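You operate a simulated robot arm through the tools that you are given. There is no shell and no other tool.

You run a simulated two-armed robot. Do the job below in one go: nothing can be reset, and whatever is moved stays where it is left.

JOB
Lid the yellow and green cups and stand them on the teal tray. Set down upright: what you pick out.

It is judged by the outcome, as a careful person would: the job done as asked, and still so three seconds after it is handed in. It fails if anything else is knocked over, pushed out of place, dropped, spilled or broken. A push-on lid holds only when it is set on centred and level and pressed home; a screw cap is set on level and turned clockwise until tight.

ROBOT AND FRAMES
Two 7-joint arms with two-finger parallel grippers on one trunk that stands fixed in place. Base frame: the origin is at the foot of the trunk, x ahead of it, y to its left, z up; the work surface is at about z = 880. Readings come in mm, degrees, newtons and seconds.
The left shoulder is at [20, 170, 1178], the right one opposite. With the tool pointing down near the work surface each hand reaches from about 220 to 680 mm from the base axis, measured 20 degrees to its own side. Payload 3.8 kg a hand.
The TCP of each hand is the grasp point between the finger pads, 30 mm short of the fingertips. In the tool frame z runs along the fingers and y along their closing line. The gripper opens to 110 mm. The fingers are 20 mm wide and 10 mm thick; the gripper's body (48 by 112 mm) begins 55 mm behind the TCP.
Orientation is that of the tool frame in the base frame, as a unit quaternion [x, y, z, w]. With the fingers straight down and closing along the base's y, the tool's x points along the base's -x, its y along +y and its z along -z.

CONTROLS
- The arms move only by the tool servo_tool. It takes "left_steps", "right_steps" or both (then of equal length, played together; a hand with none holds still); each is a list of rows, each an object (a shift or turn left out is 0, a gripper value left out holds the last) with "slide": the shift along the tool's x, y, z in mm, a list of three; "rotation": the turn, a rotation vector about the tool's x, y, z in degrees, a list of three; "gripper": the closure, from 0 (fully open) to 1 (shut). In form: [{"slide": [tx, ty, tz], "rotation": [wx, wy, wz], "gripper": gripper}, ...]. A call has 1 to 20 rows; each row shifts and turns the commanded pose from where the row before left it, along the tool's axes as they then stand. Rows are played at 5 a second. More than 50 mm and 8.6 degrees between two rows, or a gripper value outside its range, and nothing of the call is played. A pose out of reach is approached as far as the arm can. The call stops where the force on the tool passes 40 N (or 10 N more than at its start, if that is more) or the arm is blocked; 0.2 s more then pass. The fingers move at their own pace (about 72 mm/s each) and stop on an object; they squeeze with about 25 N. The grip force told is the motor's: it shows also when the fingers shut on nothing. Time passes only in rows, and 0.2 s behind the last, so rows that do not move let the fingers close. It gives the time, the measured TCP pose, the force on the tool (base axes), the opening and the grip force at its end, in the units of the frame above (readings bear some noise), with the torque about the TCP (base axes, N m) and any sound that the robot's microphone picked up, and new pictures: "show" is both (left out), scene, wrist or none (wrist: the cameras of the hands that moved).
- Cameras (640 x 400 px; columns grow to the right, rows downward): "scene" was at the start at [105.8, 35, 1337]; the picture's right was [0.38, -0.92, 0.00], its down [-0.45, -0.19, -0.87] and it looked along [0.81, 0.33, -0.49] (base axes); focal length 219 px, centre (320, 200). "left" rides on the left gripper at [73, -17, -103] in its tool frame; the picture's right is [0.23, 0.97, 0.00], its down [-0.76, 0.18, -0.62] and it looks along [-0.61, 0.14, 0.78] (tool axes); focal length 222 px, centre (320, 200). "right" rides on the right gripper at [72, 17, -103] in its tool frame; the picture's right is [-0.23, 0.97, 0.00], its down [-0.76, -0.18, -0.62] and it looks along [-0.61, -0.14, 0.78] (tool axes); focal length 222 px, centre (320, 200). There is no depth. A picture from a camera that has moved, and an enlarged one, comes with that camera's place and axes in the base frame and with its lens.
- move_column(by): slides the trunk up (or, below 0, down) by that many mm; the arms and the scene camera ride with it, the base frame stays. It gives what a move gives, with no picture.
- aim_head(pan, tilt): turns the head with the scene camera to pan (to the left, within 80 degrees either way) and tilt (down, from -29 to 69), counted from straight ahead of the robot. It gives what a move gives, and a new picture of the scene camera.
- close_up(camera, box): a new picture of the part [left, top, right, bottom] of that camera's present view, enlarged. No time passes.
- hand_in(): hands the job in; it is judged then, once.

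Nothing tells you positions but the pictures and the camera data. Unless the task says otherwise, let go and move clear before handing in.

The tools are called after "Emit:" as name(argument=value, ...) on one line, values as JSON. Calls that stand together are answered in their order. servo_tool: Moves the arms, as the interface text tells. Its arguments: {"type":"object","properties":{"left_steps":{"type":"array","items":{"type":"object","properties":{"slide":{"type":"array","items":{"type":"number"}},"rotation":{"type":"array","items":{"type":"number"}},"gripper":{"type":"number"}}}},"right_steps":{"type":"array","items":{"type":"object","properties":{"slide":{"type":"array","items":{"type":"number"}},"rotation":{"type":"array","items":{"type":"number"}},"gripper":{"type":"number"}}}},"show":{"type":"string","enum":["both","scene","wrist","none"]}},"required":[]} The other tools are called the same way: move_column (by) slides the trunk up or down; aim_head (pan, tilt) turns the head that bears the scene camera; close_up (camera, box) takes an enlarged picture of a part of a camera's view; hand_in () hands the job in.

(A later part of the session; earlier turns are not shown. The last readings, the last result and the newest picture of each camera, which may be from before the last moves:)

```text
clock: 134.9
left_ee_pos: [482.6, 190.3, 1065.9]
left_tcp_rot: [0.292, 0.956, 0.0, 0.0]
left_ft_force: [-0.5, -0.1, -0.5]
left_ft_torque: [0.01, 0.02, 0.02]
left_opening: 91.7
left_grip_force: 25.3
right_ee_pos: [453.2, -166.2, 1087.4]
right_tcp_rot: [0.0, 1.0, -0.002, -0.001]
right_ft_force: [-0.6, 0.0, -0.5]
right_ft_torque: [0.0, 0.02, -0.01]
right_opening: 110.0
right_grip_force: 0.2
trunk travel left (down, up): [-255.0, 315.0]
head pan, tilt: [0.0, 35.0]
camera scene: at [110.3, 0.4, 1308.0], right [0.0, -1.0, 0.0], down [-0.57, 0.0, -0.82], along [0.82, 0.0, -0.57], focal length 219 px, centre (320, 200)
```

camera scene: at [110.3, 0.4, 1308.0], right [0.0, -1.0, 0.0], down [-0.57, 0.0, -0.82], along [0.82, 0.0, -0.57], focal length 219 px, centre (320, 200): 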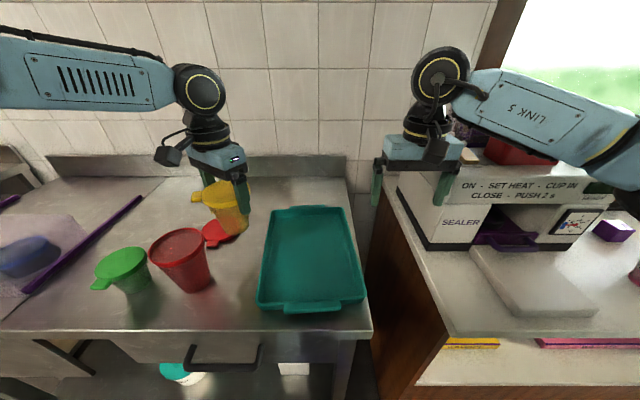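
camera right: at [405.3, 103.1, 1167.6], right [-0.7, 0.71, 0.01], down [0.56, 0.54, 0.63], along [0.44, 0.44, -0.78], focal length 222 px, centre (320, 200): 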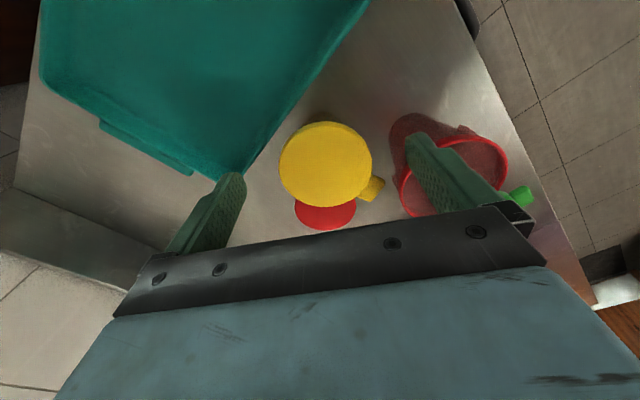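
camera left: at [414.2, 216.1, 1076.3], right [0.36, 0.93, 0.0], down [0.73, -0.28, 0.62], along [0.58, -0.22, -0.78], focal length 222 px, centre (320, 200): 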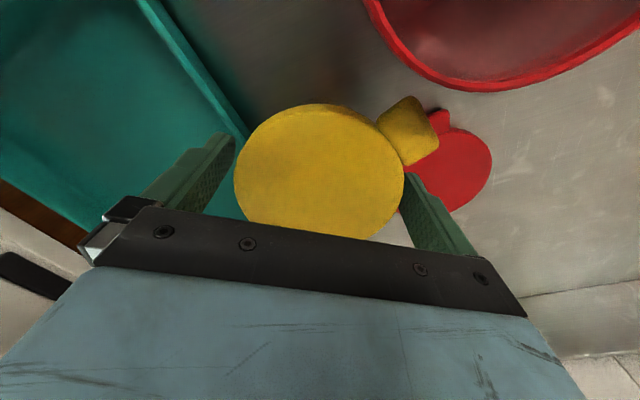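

Emit:
servo_tool(left_steps=[{"rotation": [0, 0, -8.5]}, {"rotation": [0, 0, -8.5]}, {"rotation": [0, 0, -8.5]}, {"rotation": [0, 0, -8.5]}, {"rotation": [0, 0, -8.5]}, {"rotation": [0, 0, -8.5]}, {"rotation": [0, 0, -8.5]}, {"rotation": [0, 0, -8.5]}, {"rotation": [0, 0, -8.5]}, {"rotation": [0, 0, -8.5]}, {"rotation": [0, 0, -8.5]}, {"rotation": [0, 0, -8.5]}, {}, {}], show="both")

```text
clock: 137.9
left_ee_pos: [482.3, 188.2, 1062.5]
left_tcp_rot: [-0.56, 0.828, 0.0, -0.001]
left_ft_force: [0.2, 0.5, 0.1]
left_ft_torque: [0.0, -0.01, 0.0]
left_opening: 91.3
left_grip_force: 25.1
right_ee_pos: [452.6, -166.2, 1085.6]
right_tcp_rot: [0.0, 1.0, -0.001, -0.002]
right_ft_force: [-0.1, -0.4, 0.3]
right_ft_torque: [0.01, -0.02, 0.01]
right_opening: 110.0
right_grip_force: 0.1
trunk travel left (down, up): [-255.0, 315.0]
head pan, tilt: [0.0, 35.0]
camera scene: at [110.1, 0.3, 1308.1], right [0.0, -1.0, 0.0], down [-0.57, 0.0, -0.82], along [0.82, 0.0, -0.57], focal length 219 px, centre (320, 200)
camera left: at [472.8, 115.5, 1166.1], right [-0.99, 0.15, 0.0], down [0.12, 0.77, 0.62], along [0.09, 0.62, -0.78], focal length 222 px, centre (320, 200)
```

scene: 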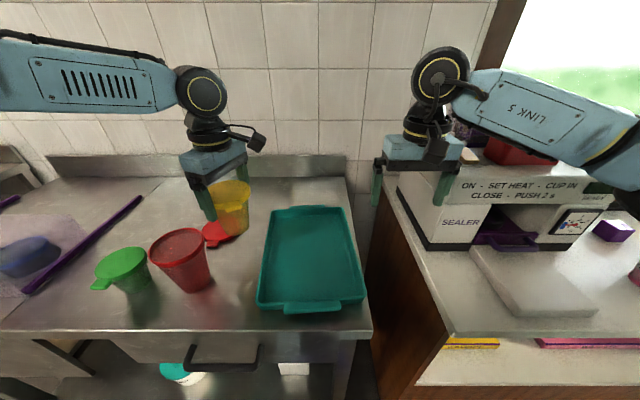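
left: 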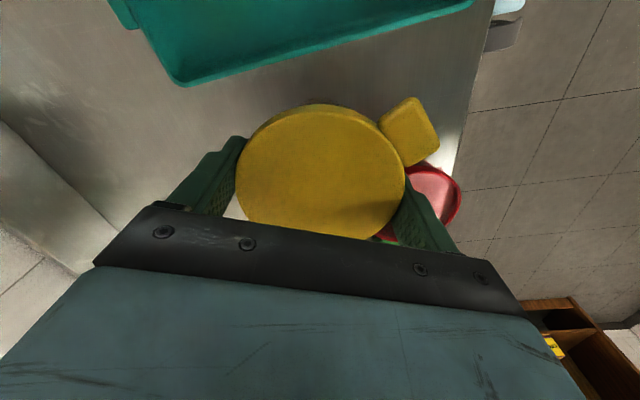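

The hand turns freely this way. Let me check whether the left arm can cross farther in this wrist posture.

Emit:
servo_tool(left_steps=[{"slide": [13.9, -5.6, 0]}, {"slide": [13.9, -5.6, 0]}, {"slide": [13.9, -5.6, 0]}, {}, {}], show="none")

```text
clock: 139.1
left_ee_pos: [471.7, 158.8, 1063.7]
left_tcp_rot: [-0.56, 0.828, -0.001, 0.0]
left_ft_force: [0.2, -0.8, -0.6]
left_ft_torque: [0.03, 0.03, 0.01]
left_opening: 91.3
left_grip_force: 25.3
left hand out of reach, approached as far as the arm can: row 2, 3
right_ee_pos: [452.4, -166.3, 1086.1]
right_tcp_rot: [-0.001, 1.0, -0.001, -0.002]
right_ft_force: [-0.3, -0.4, -0.7]
right_ft_torque: [0.03, 0.01, -0.01]
right_opening: 110.0
right_grip_force: 0.0
trunk travel left (down, up): [-255.0, 315.0]
head pan, tilt: [0.0, 35.0]
```

No real gain, so on with the hand-over spot: moving to (447, 172) and setting down.

Emit:
servo_tool(left_steps=[{"slide": [-1.5, 14, 0]}, {"slide": [-1.5, 13.8, 0]}, {"slide": [0, 0, 30]}, {"slide": [0, 0, 30]}, {"slide": [0, 0, 12]}, {}, {}], show="both")

Emit:
close_up(camera="scene", box=[130, 180, 300, 310])

```text
clock: 140.7
left_ee_pos: [444.7, 168.1, 991.4]
left_tcp_rot: [-0.56, 0.829, 0.0, 0.0]
left_ft_force: [-0.1, -0.1, -1.0]
left_ft_torque: [0.02, -0.03, 0.0]
left_opening: 91.5
left_grip_force: 25.0
right_ee_pos: [454.6, -165.5, 1085.3]
right_tcp_rot: [-0.001, 1.0, 0.0, 0.0]
right_ft_force: [0.0, 0.3, -0.2]
right_ft_torque: [0.0, 0.02, -0.02]
right_opening: 110.0
right_grip_force: 0.0
trunk travel left (down, up): [-255.0, 315.0]
head pan, tilt: [0.0, 35.0]
camera scene: at [110.1, 0.3, 1308.1], right [0.0, -1.0, 0.0], down [-0.57, 0.0, -0.82], along [0.82, 0.0, -0.57], focal length 219 px, centre (320, 200)
camera left: at [435.4, 96.3, 1094.8], right [-0.99, 0.15, 0.0], down [0.12, 0.77, 0.62], along [0.1, 0.62, -0.78], focal length 222 px, centre (320, 200)
```

scene: 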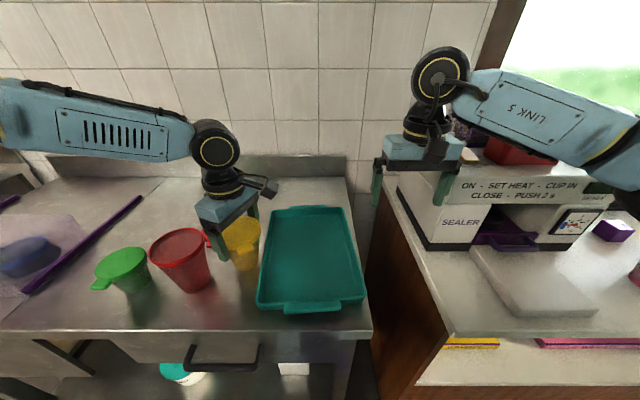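
left: 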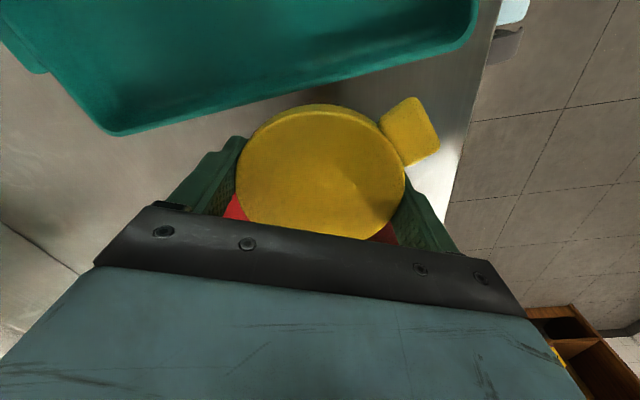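

```text
3.08 times, centred on (215, 245) of scene
camera zoom: at [110.1, 0.3, 1308.1], right [0.0, -1.0, 0.0], down [-0.57, 0.0, -0.82], along [0.82, 0.0, -0.57], focal length 673 px, centre (643, 62)
```

zoom: 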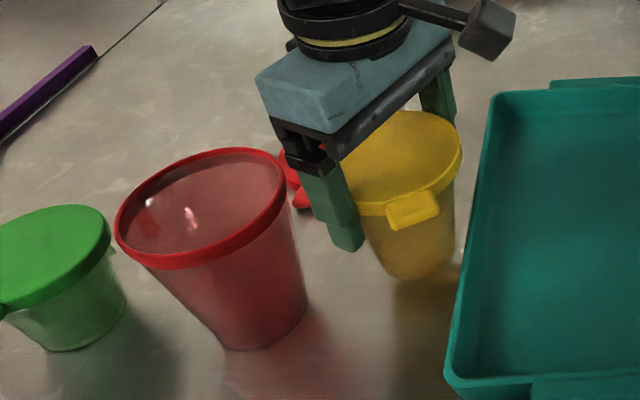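

Emit:
servo_tool(left_steps=[{"slide": [-2.8, 1.1, 6]}, {"slide": [0, 0, 6]}, {"slide": [0, 0, 3]}, {"slide": [0, 0, 1.5]}, {}, {}], show="none")

Emit:
close_up(camera="scene", box=[190, 200, 300, 310])

```text
clock: 142.1
left_ee_pos: [446.1, 174.7, 974.1]
left_tcp_rot: [-0.56, 0.828, 0.0, 0.001]
left_ft_force: [0.2, -0.1, -0.5]
left_ft_torque: [0.01, -0.02, 0.02]
left_opening: 91.3
left_grip_force: 24.9
right_ee_pos: [453.2, -164.8, 1087.1]
right_tcp_rot: [-0.001, 1.0, -0.002, -0.001]
right_ft_force: [0.9, 0.4, -0.5]
right_ft_torque: [0.0, 0.0, -0.04]
right_opening: 109.9
right_grip_force: 0.0
trunk travel left (down, up): [-255.0, 315.0]
head pan, tilt: [0.0, 35.0]
```

```text
3.64 times, centred on (245, 255) of scene
camera zoom: at [110.1, 0.3, 1308.1], right [0.0, -1.0, 0.0], down [-0.57, 0.0, -0.82], along [0.82, 0.0, -0.57], focal length 795 px, centre (593, 0)
```

zoom: 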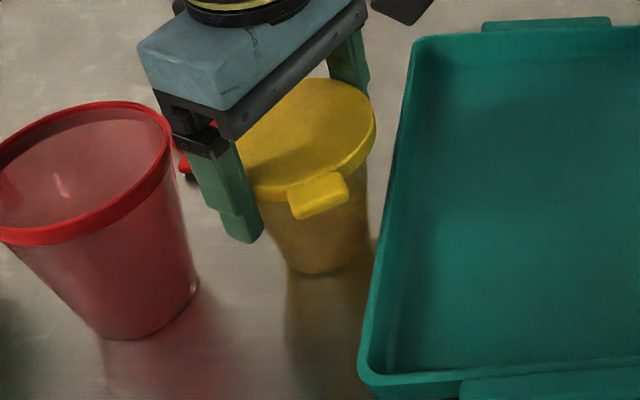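

Emit:
servo_tool(left_steps=[{"slide": [0, 0, 1]}, {}, {}], show="none")

Emit:
servo_tool(left_steps=[{"slide": [0, 0, 0.8]}, {}, {}], show="none")

```text
clock: 142.9
left_ee_pos: [446.0, 173.9, 974.2]
left_tcp_rot: [-0.56, 0.829, 0.0, 0.0]
left_ft_force: [0.3, 0.4, -0.3]
left_ft_torque: [-0.02, 0.0, 0.01]
left_opening: 91.5
left_grip_force: 24.6
right_ee_pos: [452.0, -166.4, 1086.4]
right_tcp_rot: [-0.001, 1.0, -0.001, -0.001]
right_ft_force: [-0.3, 0.0, 0.0]
right_ft_torque: [0.04, -0.01, -0.01]
right_opening: 110.2
right_grip_force: 0.2
trunk travel left (down, up): [-255.0, 315.0]
head pan, tilt: [0.0, 35.0]
```

```text
clock: 143.7
left_ee_pos: [446.7, 174.7, 973.7]
left_tcp_rot: [-0.56, 0.829, 0.0, 0.0]
left_ft_force: [-0.6, -0.2, -0.8]
left_ft_torque: [0.04, -0.01, 0.02]
left_opening: 91.4
left_grip_force: 25.4
right_ee_pos: [453.0, -165.4, 1085.3]
right_tcp_rot: [-0.001, 1.0, -0.001, -0.001]
right_ft_force: [-0.1, -0.1, 0.5]
right_ft_torque: [0.0, 0.02, -0.01]
right_opening: 110.3
right_grip_force: 0.1
trunk travel left (down, up): [-255.0, 315.0]
head pan, tilt: [0.0, 35.0]
```

Emit:
servo_tool(left_steps=[{"slide": [0, 0, 1]}, {}, {}], show="none")

Emit:
servo_tool(left_steps=[{"slide": [0, 0, 1]}, {}, {}], show="none")

```text
clock: 144.5
left_ee_pos: [447.0, 174.8, 973.4]
left_tcp_rot: [-0.56, 0.829, 0.0, 0.0]
left_ft_force: [-1.3, -0.5, 4.5]
left_ft_torque: [0.04, 0.05, -0.01]
left_opening: 91.3
left_grip_force: 25.0
right_ee_pos: [453.1, -166.3, 1086.7]
right_tcp_rot: [-0.001, 1.0, -0.001, -0.001]
right_ft_force: [0.2, -0.5, -0.4]
right_ft_torque: [-0.01, 0.0, 0.01]
right_opening: 110.2
right_grip_force: 0.1
trunk travel left (down, up): [-255.0, 315.0]
head pan, tilt: [0.0, 35.0]
```

```text
clock: 145.3
left_ee_pos: [446.2, 174.1, 971.5]
left_tcp_rot: [-0.56, 0.829, -0.002, 0.001]
left_ft_force: [1.8, 1.5, 18.9]
left_ft_torque: [0.12, -0.08, -0.03]
left_opening: 91.6
left_grip_force: 25.0
right_ee_pos: [452.8, -165.9, 1086.1]
right_tcp_rot: [-0.001, 1.0, -0.001, 0.0]
right_ft_force: [-0.4, 0.1, 0.3]
right_ft_torque: [-0.02, -0.01, -0.03]
right_opening: 109.7
right_grip_force: 0.0
trunk travel left (down, up): [-255.0, 315.0]
head pan, tilt: [0.0, 35.0]
```

The cup is standing again. Release, rise and withdraw the left hand to the left.

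Emit:
servo_tool(left_steps=[{"slide": [0, 0, -1.2]}, {"gripper": 0.05}, {}, {"slide": [0, 0, -30]}, {"slide": [0, 0, -40]}, {"slide": [0, 0, -45]}, {"slide": [-32.6, 26, 0]}, {"slide": [-32.6, 26, 0]}, {"slide": [-32.6, 26, 0]}, {"slide": [-32.6, 26, 0]}, {"slide": [-32.6, 26, 0]}, {"rotation": [0, 0, 8.5]}, {"rotation": [0, 0, 8.5]}, {"rotation": [0, 0, 8.5]}, {"rotation": [0, 0, 8.5]}, {}], show="both")

Emit:
close_up(camera="scene", box=[130, 180, 300, 310])

```text
clock: 148.7
left_ee_pos: [387.4, 375.3, 1086.7]
left_tcp_rot: [-0.292, 0.956, 0.0, 0.0]
left_ft_force: [0.2, 0.5, -0.2]
left_ft_torque: [0.01, -0.03, 0.01]
left_opening: 104.3
left_grip_force: 0.1
right_ee_pos: [453.4, -166.0, 1085.4]
right_tcp_rot: [0.0, 1.0, -0.002, -0.001]
right_ft_force: [-0.1, 0.7, 0.7]
right_ft_torque: [0.0, 0.0, -0.02]
right_opening: 110.2
right_grip_force: 0.0
trunk travel left (down, up): [-255.0, 315.0]
head pan, tilt: [0.0, 35.0]
camera scene: at [110.1, 0.2, 1308.1], right [0.0, -1.0, 0.0], down [-0.57, 0.0, -0.82], along [0.82, 0.0, -0.57], focal length 219 px, centre (320, 200)
camera left: at [338.0, 320.4, 1190.4], right [-0.73, 0.68, 0.0], down [0.53, 0.57, 0.62], along [0.42, 0.46, -0.78], focal length 222 px, centre (320, 200)
```

scene: 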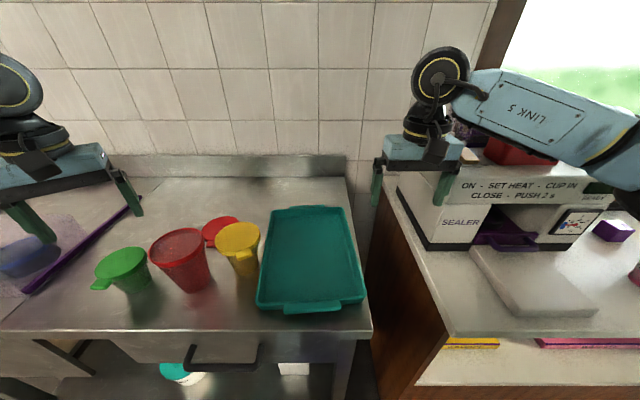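
left: 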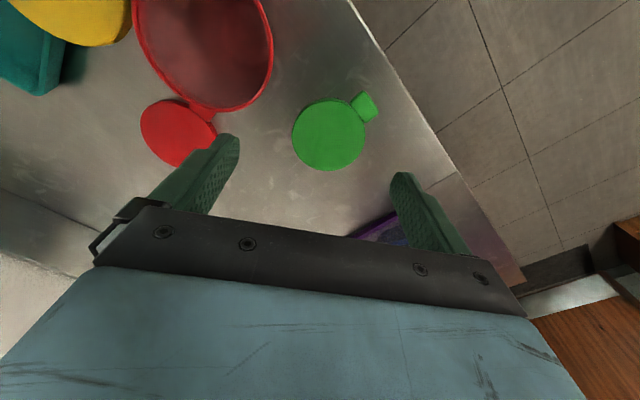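

```text
3.08 times, centred on (215, 245) of scene
camera zoom: at [110.1, 0.2, 1308.1], right [0.0, -1.0, 0.0], down [-0.57, 0.0, -0.82], along [0.82, 0.0, -0.57], focal length 673 px, centre (643, 62)
```

zoom: 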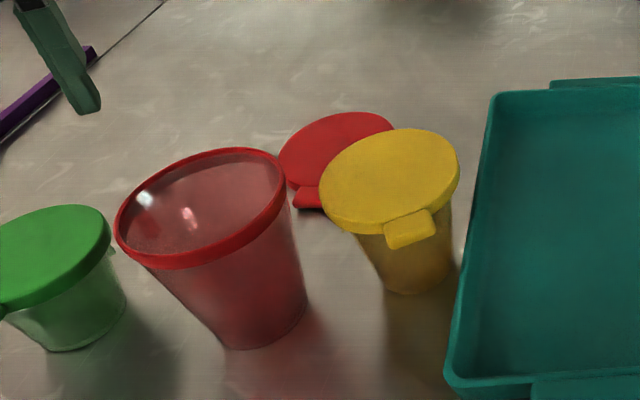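

Now the right hand: over the tray, to above the yellow cup.

Emit:
servo_tool(right_steps=[{"slide": [0, 42, 0], "rotation": [-0.2, 0, 0]}, {"slide": [0, 42, 0]}, {"slide": [0, 42, 0]}, {"slide": [0, 42, 0]}, {"slide": [0, 42, 0]}, {"slide": [0, 42, 0]}, {"slide": [0, 0, 20], "rotation": [0, 0, 7.5]}, {"slide": [0, 0, 10], "rotation": [0, 0, 7.5]}, {"slide": [-7.5, 24, 0]}, {"slide": [-7.5, 24, 0]}, {"slide": [-6, 24, 0]}, {}, {}], show="both")

Emit:
close_up(camera="right", box=[200, 50, 440, 220])

```text
clock: 151.5
left_ee_pos: [387.2, 375.3, 1086.4]
left_tcp_rot: [-0.293, 0.956, 0.0, 0.0]
left_ft_force: [-0.3, -0.2, -0.1]
left_ft_torque: [-0.01, 0.01, -0.03]
left_opening: 104.3
left_grip_force: 0.1
right_ee_pos: [488.9, 142.0, 1058.6]
right_tcp_rot: [0.13, 0.992, 0.001, -0.001]
right_ft_force: [0.7, 0.3, 0.1]
right_ft_torque: [-0.05, 0.0, -0.03]
right_opening: 109.8
right_grip_force: 0.0
right hand out of reach, approached as far as the arm can: row 11
trunk travel left (down, up): [-255.0, 315.0]
head pan, tilt: [0.0, 35.0]
camera scene: at [110.1, 0.2, 1308.1], right [0.0, -1.0, 0.0], down [-0.57, 0.0, -0.82], along [0.82, 0.0, -0.57], focal length 219 px, centre (320, 200)
camera right: at [424.1, 176.5, 1161.8], right [0.47, 0.88, 0.0], down [0.69, -0.37, 0.62], along [0.55, -0.29, -0.78], focal length 222 px, centre (320, 200)
```

scene: 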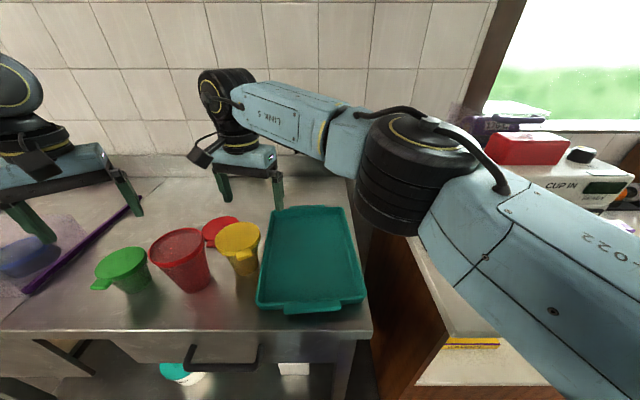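
right: 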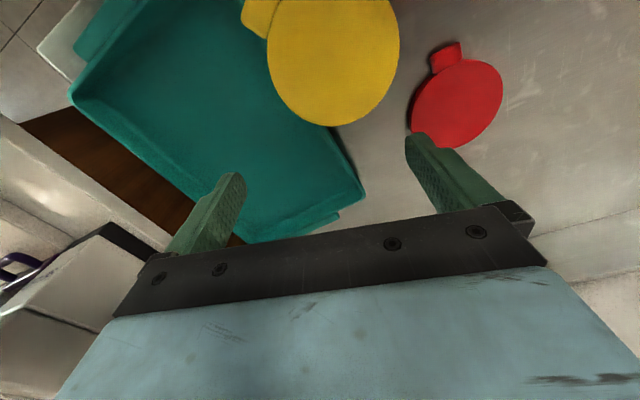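

```text
2.35 times, centred on (320, 135) of right
camera zoom: at [424.1, 176.5, 1161.8], right [0.47, 0.88, 0.0], down [0.69, -0.37, 0.62], along [0.55, -0.29, -0.78], focal length 523 px, centre (320, 353)
```

zoom: 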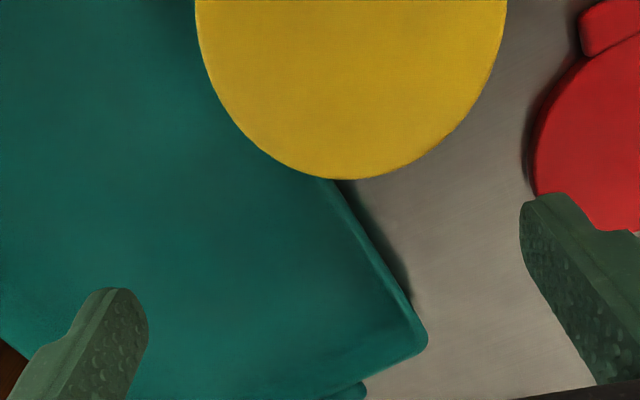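

Emit:
servo_tool(right_steps=[{"slide": [25, 0, 0]}, {"slide": [24.3, 6, 0]}, {"slide": [0, 14.3, 0]}, {}, {}], show="wrist")

Emit:
close_up(camera="right", box=[200, 50, 440, 220])

```text
clock: 152.7
left_ee_pos: [387.6, 374.9, 1087.6]
left_tcp_rot: [-0.294, 0.956, 0.0, -0.001]
left_ft_force: [0.8, 0.4, -1.1]
left_ft_torque: [0.03, 0.0, 0.01]
left_opening: 104.7
left_grip_force: 0.1
right_ee_pos: [444.5, 175.9, 1058.6]
right_tcp_rot: [0.13, 0.991, 0.001, 0.0]
right_ft_force: [0.0, 0.0, -0.1]
right_ft_torque: [-0.02, -0.02, 0.0]
right_opening: 110.0
right_grip_force: 0.0
trunk travel left (down, up): [-255.0, 315.0]
head pan, tilt: [0.0, 35.0]
camera right: at [379.1, 209.3, 1162.2], right [0.47, 0.88, 0.0], down [0.69, -0.37, 0.62], along [0.55, -0.29, -0.78], focal length 222 px, centre (320, 200)
```

right: 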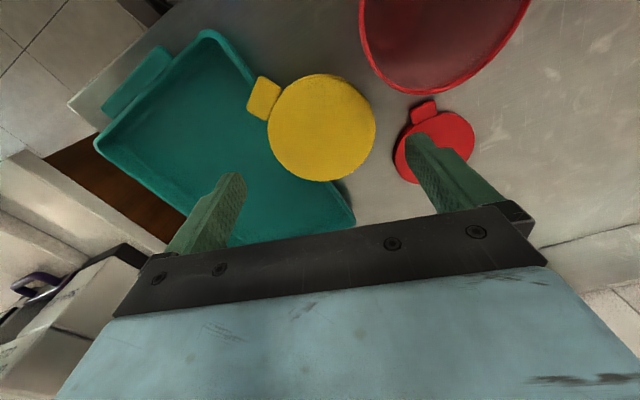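

```text
2.35 times, centred on (320, 135) of right
camera zoom: at [379.1, 209.3, 1162.2], right [0.47, 0.88, 0.0], down [0.69, -0.37, 0.62], along [0.55, -0.29, -0.78], focal length 523 px, centre (320, 353)
```

zoom: 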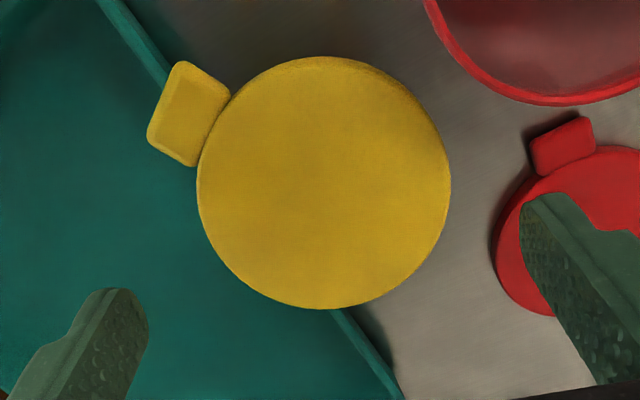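

The right hand is nicely over the cup. Fine-centre, descend, grip, test-lift.

Emit:
servo_tool(right_steps=[{"slide": [-2.5, 1, 20]}, {"slide": [0, 0, 30]}, {"slide": [0, 0, 23]}, {"slide": [0, 0, 12]}, {}, {}], show="both")

Emit:
close_up(camera="scene", box=[130, 170, 300, 300])

```text
clock: 154.1
left_ee_pos: [387.3, 374.8, 1087.5]
left_tcp_rot: [-0.294, 0.956, 0.0, 0.0]
left_ft_force: [0.2, -0.1, 0.4]
left_ft_torque: [0.0, -0.04, 0.02]
left_opening: 104.5
left_grip_force: 0.0
right_ee_pos: [446.7, 177.2, 972.8]
right_tcp_rot: [0.13, 0.992, 0.0, -0.001]
right_ft_force: [-0.8, 0.6, -0.5]
right_ft_torque: [0.03, 0.0, 0.01]
right_opening: 110.0
right_grip_force: 0.1
trunk travel left (down, up): [-255.0, 315.0]
head pan, tilt: [0.0, 35.0]
camera scene: at [110.1, 0.3, 1308.1], right [0.0, -1.0, 0.0], down [-0.57, 0.0, -0.82], along [0.82, 0.0, -0.57], focal length 219 px, centre (320, 200)
camera right: at [380.8, 211.5, 1075.9], right [0.47, 0.88, 0.0], down [0.69, -0.37, 0.62], along [0.55, -0.29, -0.78], focal length 222 px, centre (320, 200)
```

scene: 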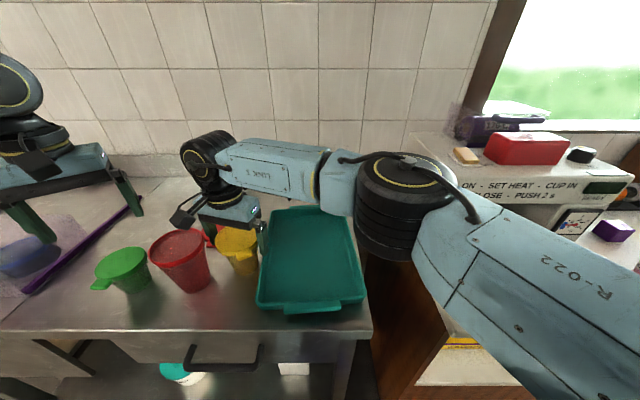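
right: 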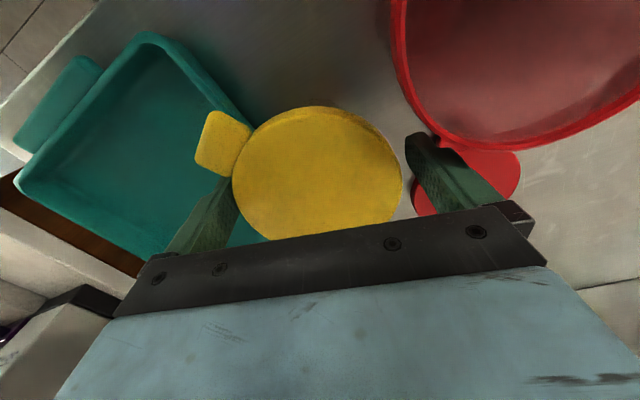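

```text
3.08 times, centred on (215, 235) of scene
camera zoom: at [110.1, 0.3, 1308.1], right [0.0, -1.0, 0.0], down [-0.57, 0.0, -0.82], along [0.82, 0.0, -0.57], focal length 673 px, centre (643, 92)
```

zoom: 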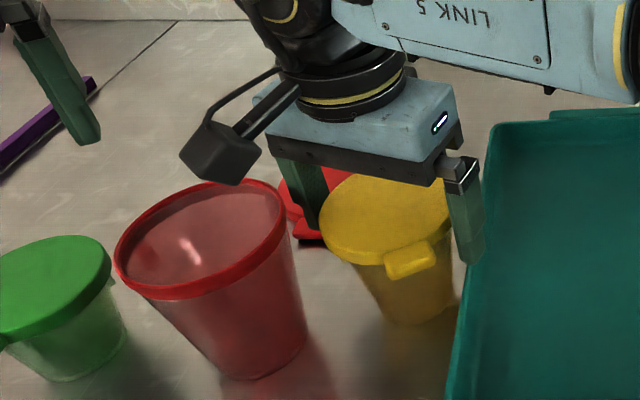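

Emit:
servo_tool(right_steps=[{"gripper": 0.3}, {}, {}, {"slide": [0, 0, -3]}, {"slide": [0, 0, -4]}, {}], show="none")

Emit:
close_up(camera="scene", box=[190, 200, 300, 300])

```text
clock: 155.5
left_ee_pos: [387.9, 374.8, 1087.7]
left_tcp_rot: [-0.293, 0.956, 0.0, 0.0]
left_ft_force: [-0.7, -0.3, 0.4]
left_ft_torque: [0.0, -0.02, -0.03]
left_opening: 104.5
left_grip_force: 0.1
right_ee_pos: [445.4, 177.2, 981.2]
right_tcp_rot: [0.129, 0.992, -0.001, -0.001]
right_ft_force: [0.4, 0.6, -0.4]
right_ft_torque: [0.02, 0.01, 0.01]
right_opening: 89.4
right_grip_force: 25.4
trunk travel left (down, up): [-255.0, 315.0]
head pan, tilt: [0.0, 35.0]
```

```text
4.00 times, centred on (245, 250) of scene
camera zoom: at [110.1, 0.3, 1308.1], right [0.0, -1.0, 0.0], down [-0.57, 0.0, -0.82], along [0.82, 0.0, -0.57], focal length 875 px, centre (620, 0)
```

zoom: 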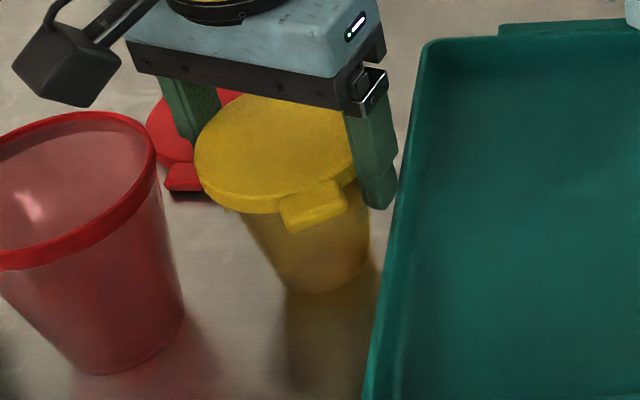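

Emit:
servo_tool(right_steps=[{}], show="wrist")

Emit:
close_up(camera="right", box=[190, 90, 450, 250])

Emit:
close_up(camera="scene", box=[205, 215, 275, 285])

```text
clock: 155.9
left_ee_pos: [387.6, 374.9, 1086.0]
left_tcp_rot: [-0.293, 0.956, 0.001, 0.0]
left_ft_force: [0.1, 0.2, 0.3]
left_ft_torque: [-0.02, 0.02, 0.03]
left_opening: 104.5
left_grip_force: 0.2
right_ee_pos: [446.9, 176.0, 979.4]
right_tcp_rot: [0.13, 0.992, 0.001, -0.001]
right_ft_force: [-0.3, 0.7, -0.7]
right_ft_torque: [0.01, 0.02, -0.01]
right_opening: 89.0
right_grip_force: 25.9
trunk travel left (down, up): [-255.0, 315.0]
head pan, tilt: [0.0, 35.0]
camera right: at [381.1, 210.4, 1083.3], right [0.47, 0.88, 0.0], down [0.69, -0.37, 0.62], along [0.55, -0.29, -0.78], focal length 222 px, centre (320, 200)
```

right: 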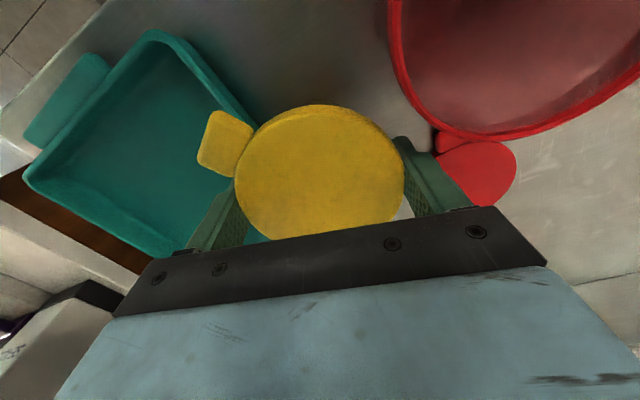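

```text
2.46 times, centred on (320, 170) of right
camera zoom: at [381.1, 210.4, 1083.3], right [0.47, 0.88, 0.0], down [0.69, -0.37, 0.62], along [0.55, -0.29, -0.78], focal length 547 px, centre (320, 274)
```

zoom: 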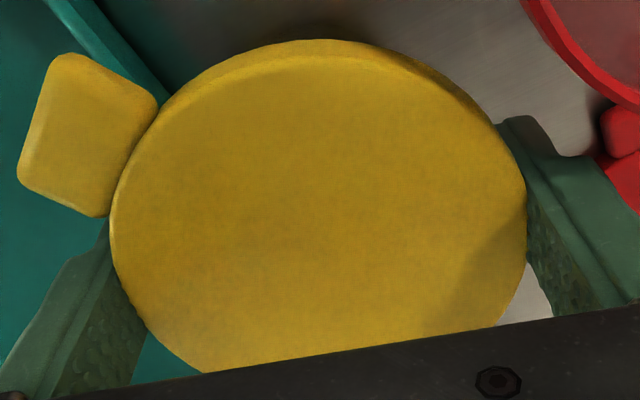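

```text
5.71 times, centred on (240, 250) of scene
camera zoom: at [110.1, 0.3, 1308.1], right [0.0, -1.0, 0.0], down [-0.57, 0.0, -0.82], along [0.82, 0.0, -0.57], focal length 1250 px, centre (777, -86)
```

zoom: 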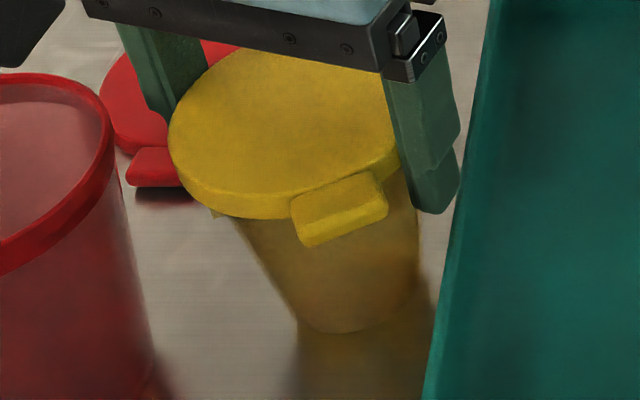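

The opening reads 89 mm instead of 92, so the grip is not on the full diameter and may be creeping. I'll set it straight back down and re-centre.

Emit:
servo_tool(right_steps=[{"slide": [0, 0, 4]}, {"slide": [0, 0, 2]}, {"slide": [0, 0, 1]}, {}], show="none")

Emit:
close_up(camera="right", box=[190, 90, 450, 250])

```text
clock: 156.9
left_ee_pos: [386.7, 374.5, 1087.8]
left_tcp_rot: [-0.293, 0.956, 0.0, 0.0]
left_ft_force: [0.4, 0.0, 0.3]
left_ft_torque: [-0.02, 0.02, 0.01]
left_opening: 104.5
left_grip_force: 0.0
right_ee_pos: [446.2, 175.4, 974.9]
right_tcp_rot: [0.129, 0.992, 0.0, -0.001]
right_ft_force: [0.2, -0.6, -1.2]
right_ft_torque: [0.02, -0.01, 0.02]
right_opening: 89.3
right_grip_force: 24.8
trunk travel left (down, up): [-255.0, 315.0]
head pan, tilt: [0.0, 35.0]
```

```text
2.46 times, centred on (320, 170) of right
camera zoom: at [381.9, 210.3, 1077.5], right [0.47, 0.88, 0.0], down [0.69, -0.37, 0.62], along [0.55, -0.29, -0.78], focal length 547 px, centre (320, 274)
```

zoom: 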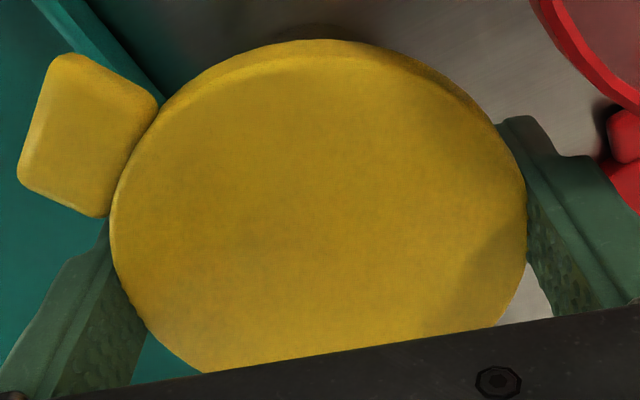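

The view is unchanged and the reading stable: the lid's edge is simply a little narrower in this direction, and it is held securely. Lifting and carrying to the far part of the tray.

Emit:
servo_tool(right_steps=[{"slide": [0, 0, -8]}, {"slide": [0, 0, -15]}, {"slide": [0, 0, -20]}, {"slide": [0, 0, -25]}, {"slide": [0, -20, 0]}, {"slide": [-20, -23.7, 0]}, {"slide": [-27.4, -23.7, 0]}, {"slide": [-27.4, -23.7, 0]}, {"slide": [-27.4, -23.7, 0]}, {"slide": [-27.4, -4, 0]}, {"slide": [-7.3, 0, 0]}, {}, {}], show="both")

Emit:
close_up(camera="scene", box=[200, 160, 400, 330])

```text
clock: 159.7
left_ee_pos: [387.3, 374.2, 1086.2]
left_tcp_rot: [-0.293, 0.956, -0.001, 0.0]
left_ft_force: [0.7, -0.6, 1.2]
left_ft_torque: [0.01, -0.01, -0.05]
left_opening: 104.5
left_grip_force: 0.0
right_ee_pos: [548.6, 24.2, 1040.1]
right_tcp_rot: [0.13, 0.991, 0.0, -0.001]
right_ft_force: [-0.4, 0.2, -0.1]
right_ft_torque: [-0.02, 0.0, -0.01]
right_opening: 89.1
right_grip_force: 25.0
trunk travel left (down, up): [-255.0, 315.0]
head pan, tilt: [0.0, 35.0]
camera scene: at [110.1, 0.2, 1308.1], right [0.0, -1.0, 0.0], down [-0.57, 0.0, -0.82], along [0.82, 0.0, -0.57], focal length 219 px, centre (320, 200)
camera right: at [483.2, 58.8, 1144.4], right [0.47, 0.88, 0.0], down [0.69, -0.37, 0.62], along [0.55, -0.29, -0.78], focal length 222 px, centre (320, 200)
```

scene: 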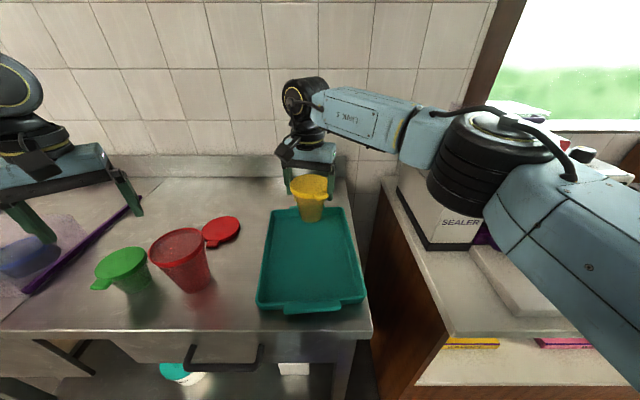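
right: 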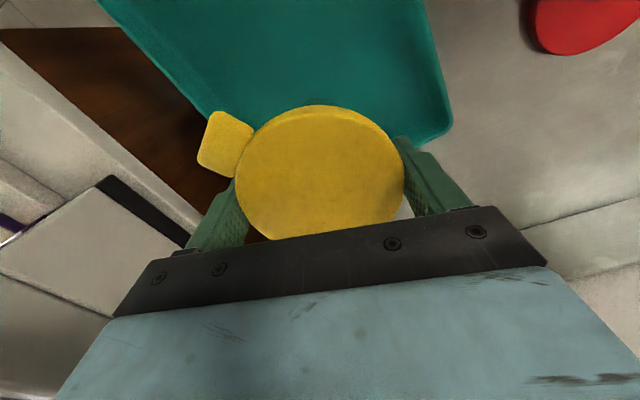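

```text
2.35 times, centred on (300, 245) of scene
camera zoom: at [110.1, 0.2, 1308.1], right [0.0, -1.0, 0.0], down [-0.57, 0.0, -0.82], along [0.82, 0.0, -0.57], focal length 515 px, centre (367, 94)
```

zoom: 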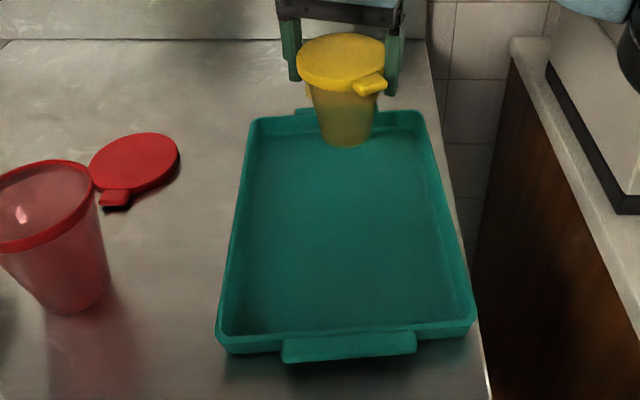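

The cup is over the tray. Lowering gently to the floor of the tray.

Emit:
servo_tool(right_steps=[{"slide": [0, 0, 20]}, {"slide": [0, 0, 20]}, {"slide": [0, 0, 10]}, {"slide": [0, 0, 3]}, {"slide": [0, 0, 2]}, {}, {}], show="none")

Emit:
close_up(camera="scene", box=[240, 160, 380, 280])

```text
clock: 161.3
left_ee_pos: [387.0, 375.4, 1086.4]
left_tcp_rot: [-0.292, 0.956, 0.0, 0.0]
left_ft_force: [-0.4, -1.0, -1.0]
left_ft_torque: [-0.01, 0.0, 0.02]
left_opening: 104.6
left_grip_force: 0.1
right_ee_pos: [548.1, 27.1, 986.0]
right_tcp_rot: [0.13, 0.992, 0.0, -0.001]
right_ft_force: [0.5, 0.4, -0.8]
right_ft_torque: [0.0, 0.04, 0.03]
right_opening: 89.3
right_grip_force: 24.2
trunk travel left (down, up): [-255.0, 315.0]
head pan, tilt: [0.0, 35.0]
```

```text
3.33 times, centred on (310, 220) of scene
camera zoom: at [110.1, 0.3, 1308.1], right [0.0, -1.0, 0.0], down [-0.57, 0.0, -0.82], along [0.82, 0.0, -0.57], focal length 729 px, centre (353, 133)
```

zoom: 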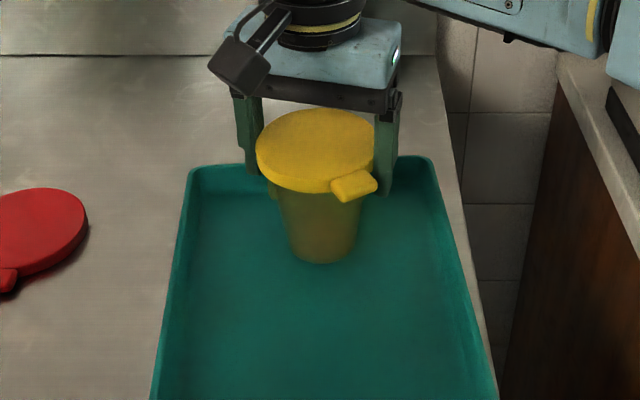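

Emit:
servo_tool(right_steps=[{"slide": [0, 0, 2]}, {"slide": [0, 0, 2]}, {}, {}], show="none")

Emit:
servo_tool(right_steps=[{"slide": [0, 0, 1.2]}, {}, {}], show="none")

Emit:
servo_tool(right_steps=[{"slide": [0, 0, 1.2]}, {}, {}], show="none")

```text
clock: 162.3
left_ee_pos: [386.2, 374.8, 1087.1]
left_tcp_rot: [-0.293, 0.956, 0.0, 0.0]
left_ft_force: [0.0, 0.4, -0.1]
left_ft_torque: [0.0, 0.02, 0.03]
left_opening: 104.2
left_grip_force: 0.1
right_ee_pos: [547.4, 25.6, 983.3]
right_tcp_rot: [0.13, 0.992, 0.0, -0.002]
right_ft_force: [0.5, -0.4, -0.2]
right_ft_torque: [0.0, 0.01, 0.04]
right_opening: 89.1
right_grip_force: 24.6
trunk travel left (down, up): [-255.0, 315.0]
head pan, tilt: [0.0, 35.0]
```

```text
clock: 163.1
left_ee_pos: [388.0, 375.5, 1085.6]
left_tcp_rot: [-0.293, 0.956, 0.0, 0.0]
left_ft_force: [0.6, 0.4, -0.6]
left_ft_torque: [0.02, -0.01, 0.0]
left_opening: 104.4
left_grip_force: 0.0
right_ee_pos: [547.4, 24.8, 981.3]
right_tcp_rot: [0.13, 0.992, 0.001, -0.002]
right_ft_force: [0.5, 0.0, -0.2]
right_ft_torque: [-0.02, 0.0, 0.02]
right_opening: 89.2
right_grip_force: 24.7
trunk travel left (down, up): [-255.0, 315.0]
head pan, tilt: [0.0, 35.0]
```

```text
clock: 163.9
left_ee_pos: [386.7, 375.2, 1087.7]
left_tcp_rot: [-0.293, 0.956, 0.0, 0.0]
left_ft_force: [0.6, 0.1, 0.1]
left_ft_torque: [-0.02, 0.02, 0.02]
left_opening: 104.7
left_grip_force: 0.1
right_ee_pos: [546.1, 25.2, 980.1]
right_tcp_rot: [0.13, 0.992, 0.001, -0.001]
right_ft_force: [0.1, 0.9, -0.2]
right_ft_torque: [0.0, 0.0, 0.02]
right_opening: 89.1
right_grip_force: 24.5
trunk travel left (down, up): [-255.0, 315.0]
head pan, tilt: [0.0, 35.0]
```

Emit:
servo_tool(right_steps=[{"slide": [0, 0, 1.2]}, {}, {}], show="none")

Emit:
servo_tool(right_steps=[{"slide": [0, 0, 1]}, {}, {}], show="none")

```text
clock: 164.7
left_ee_pos: [387.1, 374.9, 1086.6]
left_tcp_rot: [-0.293, 0.956, 0.0, 0.001]
left_ft_force: [0.2, -1.0, -0.3]
left_ft_torque: [-0.02, 0.01, -0.01]
left_opening: 104.3
left_grip_force: 0.1
right_ee_pos: [548.0, 26.2, 979.1]
right_tcp_rot: [0.13, 0.992, 0.001, 0.0]
right_ft_force: [0.0, -0.2, -0.8]
right_ft_torque: [0.01, -0.02, -0.01]
right_opening: 89.1
right_grip_force: 25.1
trunk travel left (down, up): [-255.0, 315.0]
head pan, tilt: [0.0, 35.0]
```

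```text
clock: 165.5
left_ee_pos: [387.2, 376.0, 1086.9]
left_tcp_rot: [-0.293, 0.956, 0.0, 0.0]
left_ft_force: [-0.6, -0.5, -0.1]
left_ft_torque: [-0.01, -0.02, 0.0]
left_opening: 104.5
left_grip_force: 0.1
right_ee_pos: [548.5, 26.8, 977.3]
right_tcp_rot: [0.13, 0.992, -0.001, -0.001]
right_ft_force: [0.2, -0.5, -0.3]
right_ft_torque: [0.0, 0.0, 0.0]
right_opening: 89.1
right_grip_force: 25.4
trunk travel left (down, up): [-255.0, 315.0]
head pan, tilt: [0.0, 35.0]
```

Emit:
servo_tool(right_steps=[{"slide": [0, 0, 1]}, {}, {}], show="none")

Emit:
servo_tool(right_steps=[{"slide": [0, 0, 1]}, {}, {}], show="none")

```text
clock: 166.3
left_ee_pos: [387.8, 374.6, 1088.0]
left_tcp_rot: [-0.293, 0.956, 0.0, 0.001]
left_ft_force: [0.4, 0.4, -0.5]
left_ft_torque: [0.01, 0.0, 0.02]
left_opening: 104.8
left_grip_force: 0.0
right_ee_pos: [546.9, 25.9, 976.9]
right_tcp_rot: [0.13, 0.992, 0.001, -0.002]
right_ft_force: [0.4, -0.4, 5.1]
right_ft_torque: [0.18, 0.01, -0.01]
right_opening: 89.0
right_grip_force: 24.9
trunk travel left (down, up): [-255.0, 315.0]
head pan, tilt: [0.0, 35.0]
```

```text
clock: 167.1
left_ee_pos: [385.8, 374.3, 1086.4]
left_tcp_rot: [-0.293, 0.956, 0.0, 0.0]
left_ft_force: [0.9, -0.1, 0.1]
left_ft_torque: [-0.01, -0.03, -0.01]
left_opening: 104.5
left_grip_force: 0.1
right_ee_pos: [546.5, 25.7, 976.9]
right_tcp_rot: [0.13, 0.992, 0.0, 0.0]
right_ft_force: [2.5, -0.2, 14.8]
right_ft_torque: [0.25, -0.13, -0.06]
right_opening: 89.0
right_grip_force: 25.2
trunk travel left (down, up): [-255.0, 315.0]
head pan, tilt: [0.0, 35.0]
```

Contact with the tray floor. Release and rise straight up, then check.

Emit:
servo_tool(right_steps=[{"slide": [0, 0, -0.8]}, {"gripper": 0.03}, {}, {"slide": [0, 0, -25]}, {"slide": [0, 0, -40]}, {"slide": [0, 0, -40]}, {}, {}], show="both")

Emit:
close_up(camera="scene", box=[240, 160, 380, 280])

```text
clock: 168.9
left_ee_pos: [386.8, 375.0, 1087.0]
left_tcp_rot: [-0.293, 0.956, -0.001, 0.001]
left_ft_force: [0.3, 0.4, 0.2]
left_ft_torque: [0.02, 0.0, 0.01]
left_opening: 104.5
left_grip_force: 0.1
right_ee_pos: [550.9, 25.6, 1082.6]
right_tcp_rot: [0.129, 0.992, 0.0, -0.001]
right_ft_force: [-0.3, 0.0, -0.5]
right_ft_torque: [-0.01, 0.01, 0.02]
right_opening: 106.7
right_grip_force: 0.0
trunk travel left (down, up): [-255.0, 315.0]
head pan, tilt: [0.0, 35.0]
camera scene: at [109.9, 0.4, 1308.1], right [0.0, -1.0, 0.0], down [-0.57, 0.0, -0.82], along [0.82, 0.0, -0.57], focal length 219 px, centre (320, 200)
camera right: at [485.7, 60.6, 1186.0], right [0.47, 0.88, 0.0], down [0.69, -0.37, 0.62], along [0.55, -0.29, -0.78], focal length 222 px, centre (320, 200)
```

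scene: 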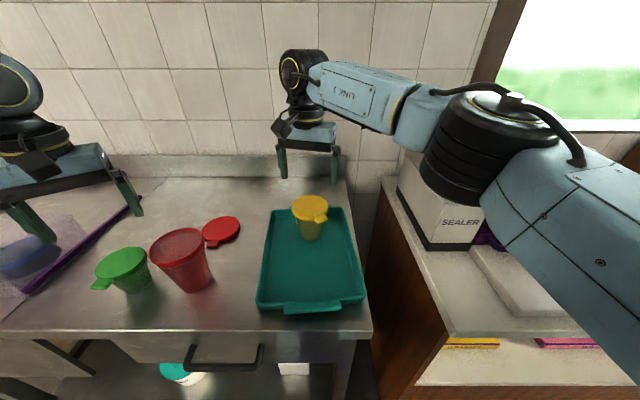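
right: 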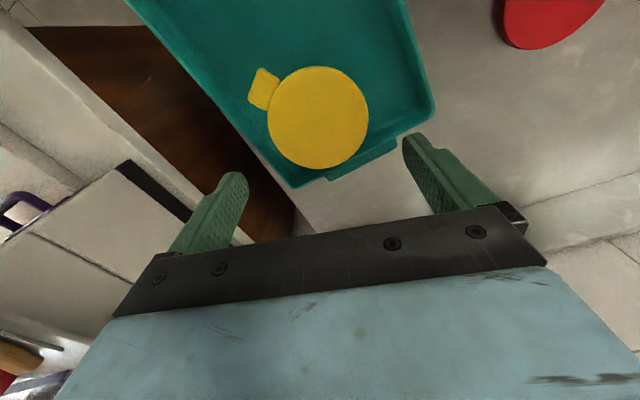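

```text
3.33 times, centred on (310, 220) of scene
camera zoom: at [109.9, 0.4, 1308.1], right [0.0, -1.0, 0.0], down [-0.57, 0.0, -0.82], along [0.82, 0.0, -0.57], focal length 729 px, centre (353, 133)
```

zoom: 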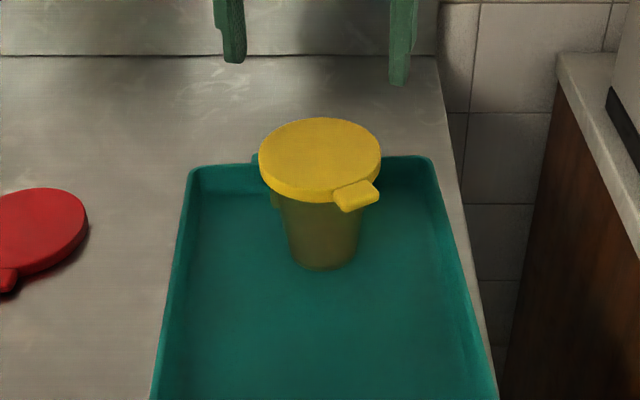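

The yellow cup stands lidded on the tray. Now the green one: park the right hand to the side and bring the left hand over the green cup.

Emit:
servo_tool(left_steps=[{"slide": [-12, 7.4, 15]}, {"slide": [-12.5, 7.4, 20]}, {}, {}, {}, {}], right_steps=[{"slide": [2.4, -39, -5]}, {"slide": [2.4, -39, -5]}, {"slide": [2.4, -39, 0]}, {"slide": [2.4, -39, 0]}, {}, {}], show="wrist")

Emit:
close_up(camera="left", box=[200, 50, 440, 220])

```text
clock: 170.3
left_ee_pos: [400.2, 398.0, 1051.6]
left_tcp_rot: [-0.293, 0.956, 0.0, 0.0]
left_ft_force: [-0.9, 0.5, -0.2]
left_ft_torque: [-0.01, 0.0, 0.01]
left_opening: 104.5
left_grip_force: 0.0
right_ee_pos: [496.8, -125.3, 1093.9]
right_tcp_rot: [0.129, 0.992, 0.0, -0.001]
right_ft_force: [-0.6, -0.3, -0.3]
right_ft_torque: [0.01, 0.01, -0.03]
right_opening: 106.7
right_grip_force: 0.0
trunk travel left (down, up): [-255.0, 315.0]
head pan, tilt: [0.0, 35.0]
camera right: at [432.0, -89.8, 1196.9], right [0.47, 0.88, 0.0], down [0.69, -0.37, 0.62], along [0.55, -0.29, -0.78], focal length 222 px, centre (320, 200)
camera left: at [350.6, 344.7, 1155.2], right [-0.73, 0.68, 0.0], down [0.53, 0.57, 0.62], along [0.42, 0.46, -0.78], focal length 222 px, centre (320, 200)
```

right: 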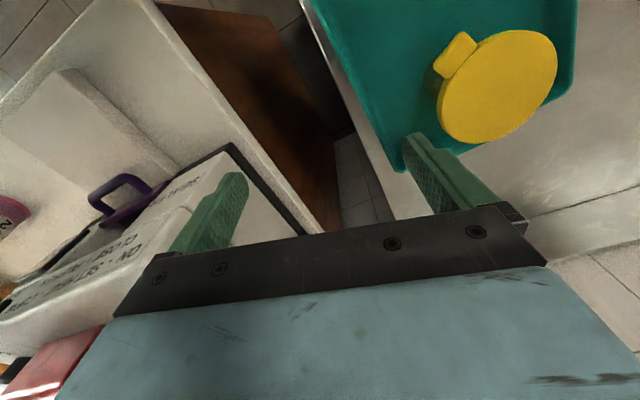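
left: 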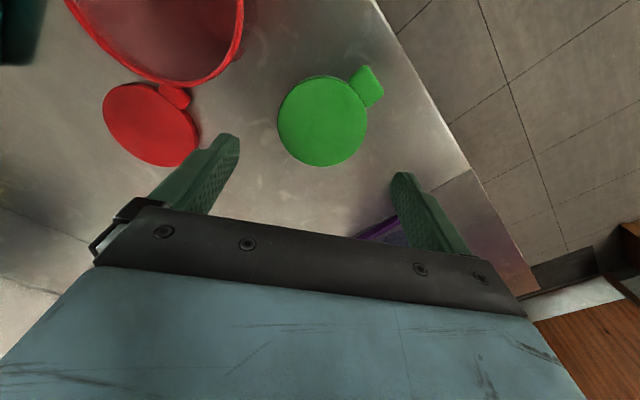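

```text
2.35 times, centred on (320, 135) of left
camera zoom: at [350.6, 344.7, 1155.2], right [-0.73, 0.68, 0.0], down [0.53, 0.57, 0.62], along [0.42, 0.46, -0.78], focal length 523 px, centre (320, 353)
```

zoom: 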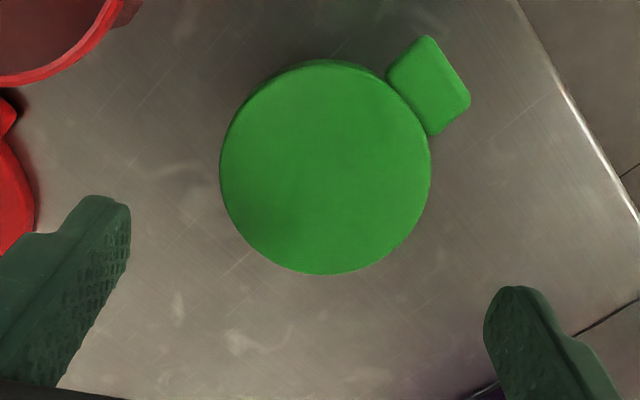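

Emit:
servo_tool(left_steps=[{"slide": [-1.8, 3, 25]}, {"slide": [0, 0, 35]}, {"slide": [0, 0, 30]}, {"slide": [0, 0, 13]}, {}, {}], show="wrist")

```text
clock: 171.7
left_ee_pos: [397.2, 402.7, 949.9]
left_tcp_rot: [-0.293, 0.956, 0.0, 0.0]
left_ft_force: [-0.2, -0.4, -0.2]
left_ft_torque: [-0.01, -0.01, 0.02]
left_opening: 104.6
left_grip_force: 0.1
right_ee_pos: [497.2, -122.7, 1094.3]
right_tcp_rot: [0.13, 0.992, -0.001, -0.001]
right_ft_force: [-0.1, 0.5, -0.1]
right_ft_torque: [-0.02, -0.01, -0.01]
right_opening: 107.1
right_grip_force: 0.0
trunk travel left (down, up): [-255.0, 315.0]
head pan, tilt: [0.0, 35.0]
camera left: at [348.4, 348.3, 1052.6], right [-0.73, 0.68, 0.0], down [0.53, 0.57, 0.62], along [0.42, 0.46, -0.78], focal length 222 px, centre (320, 200)
```

left: 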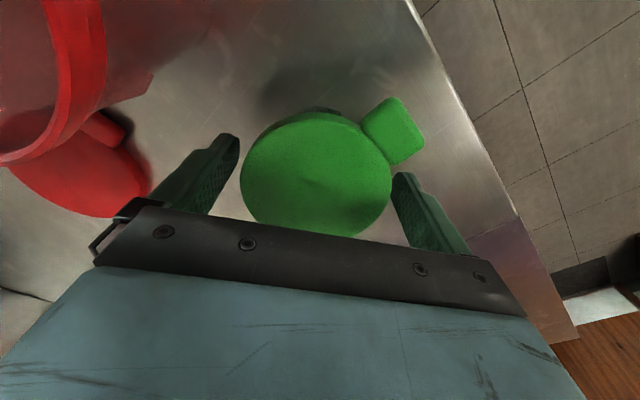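

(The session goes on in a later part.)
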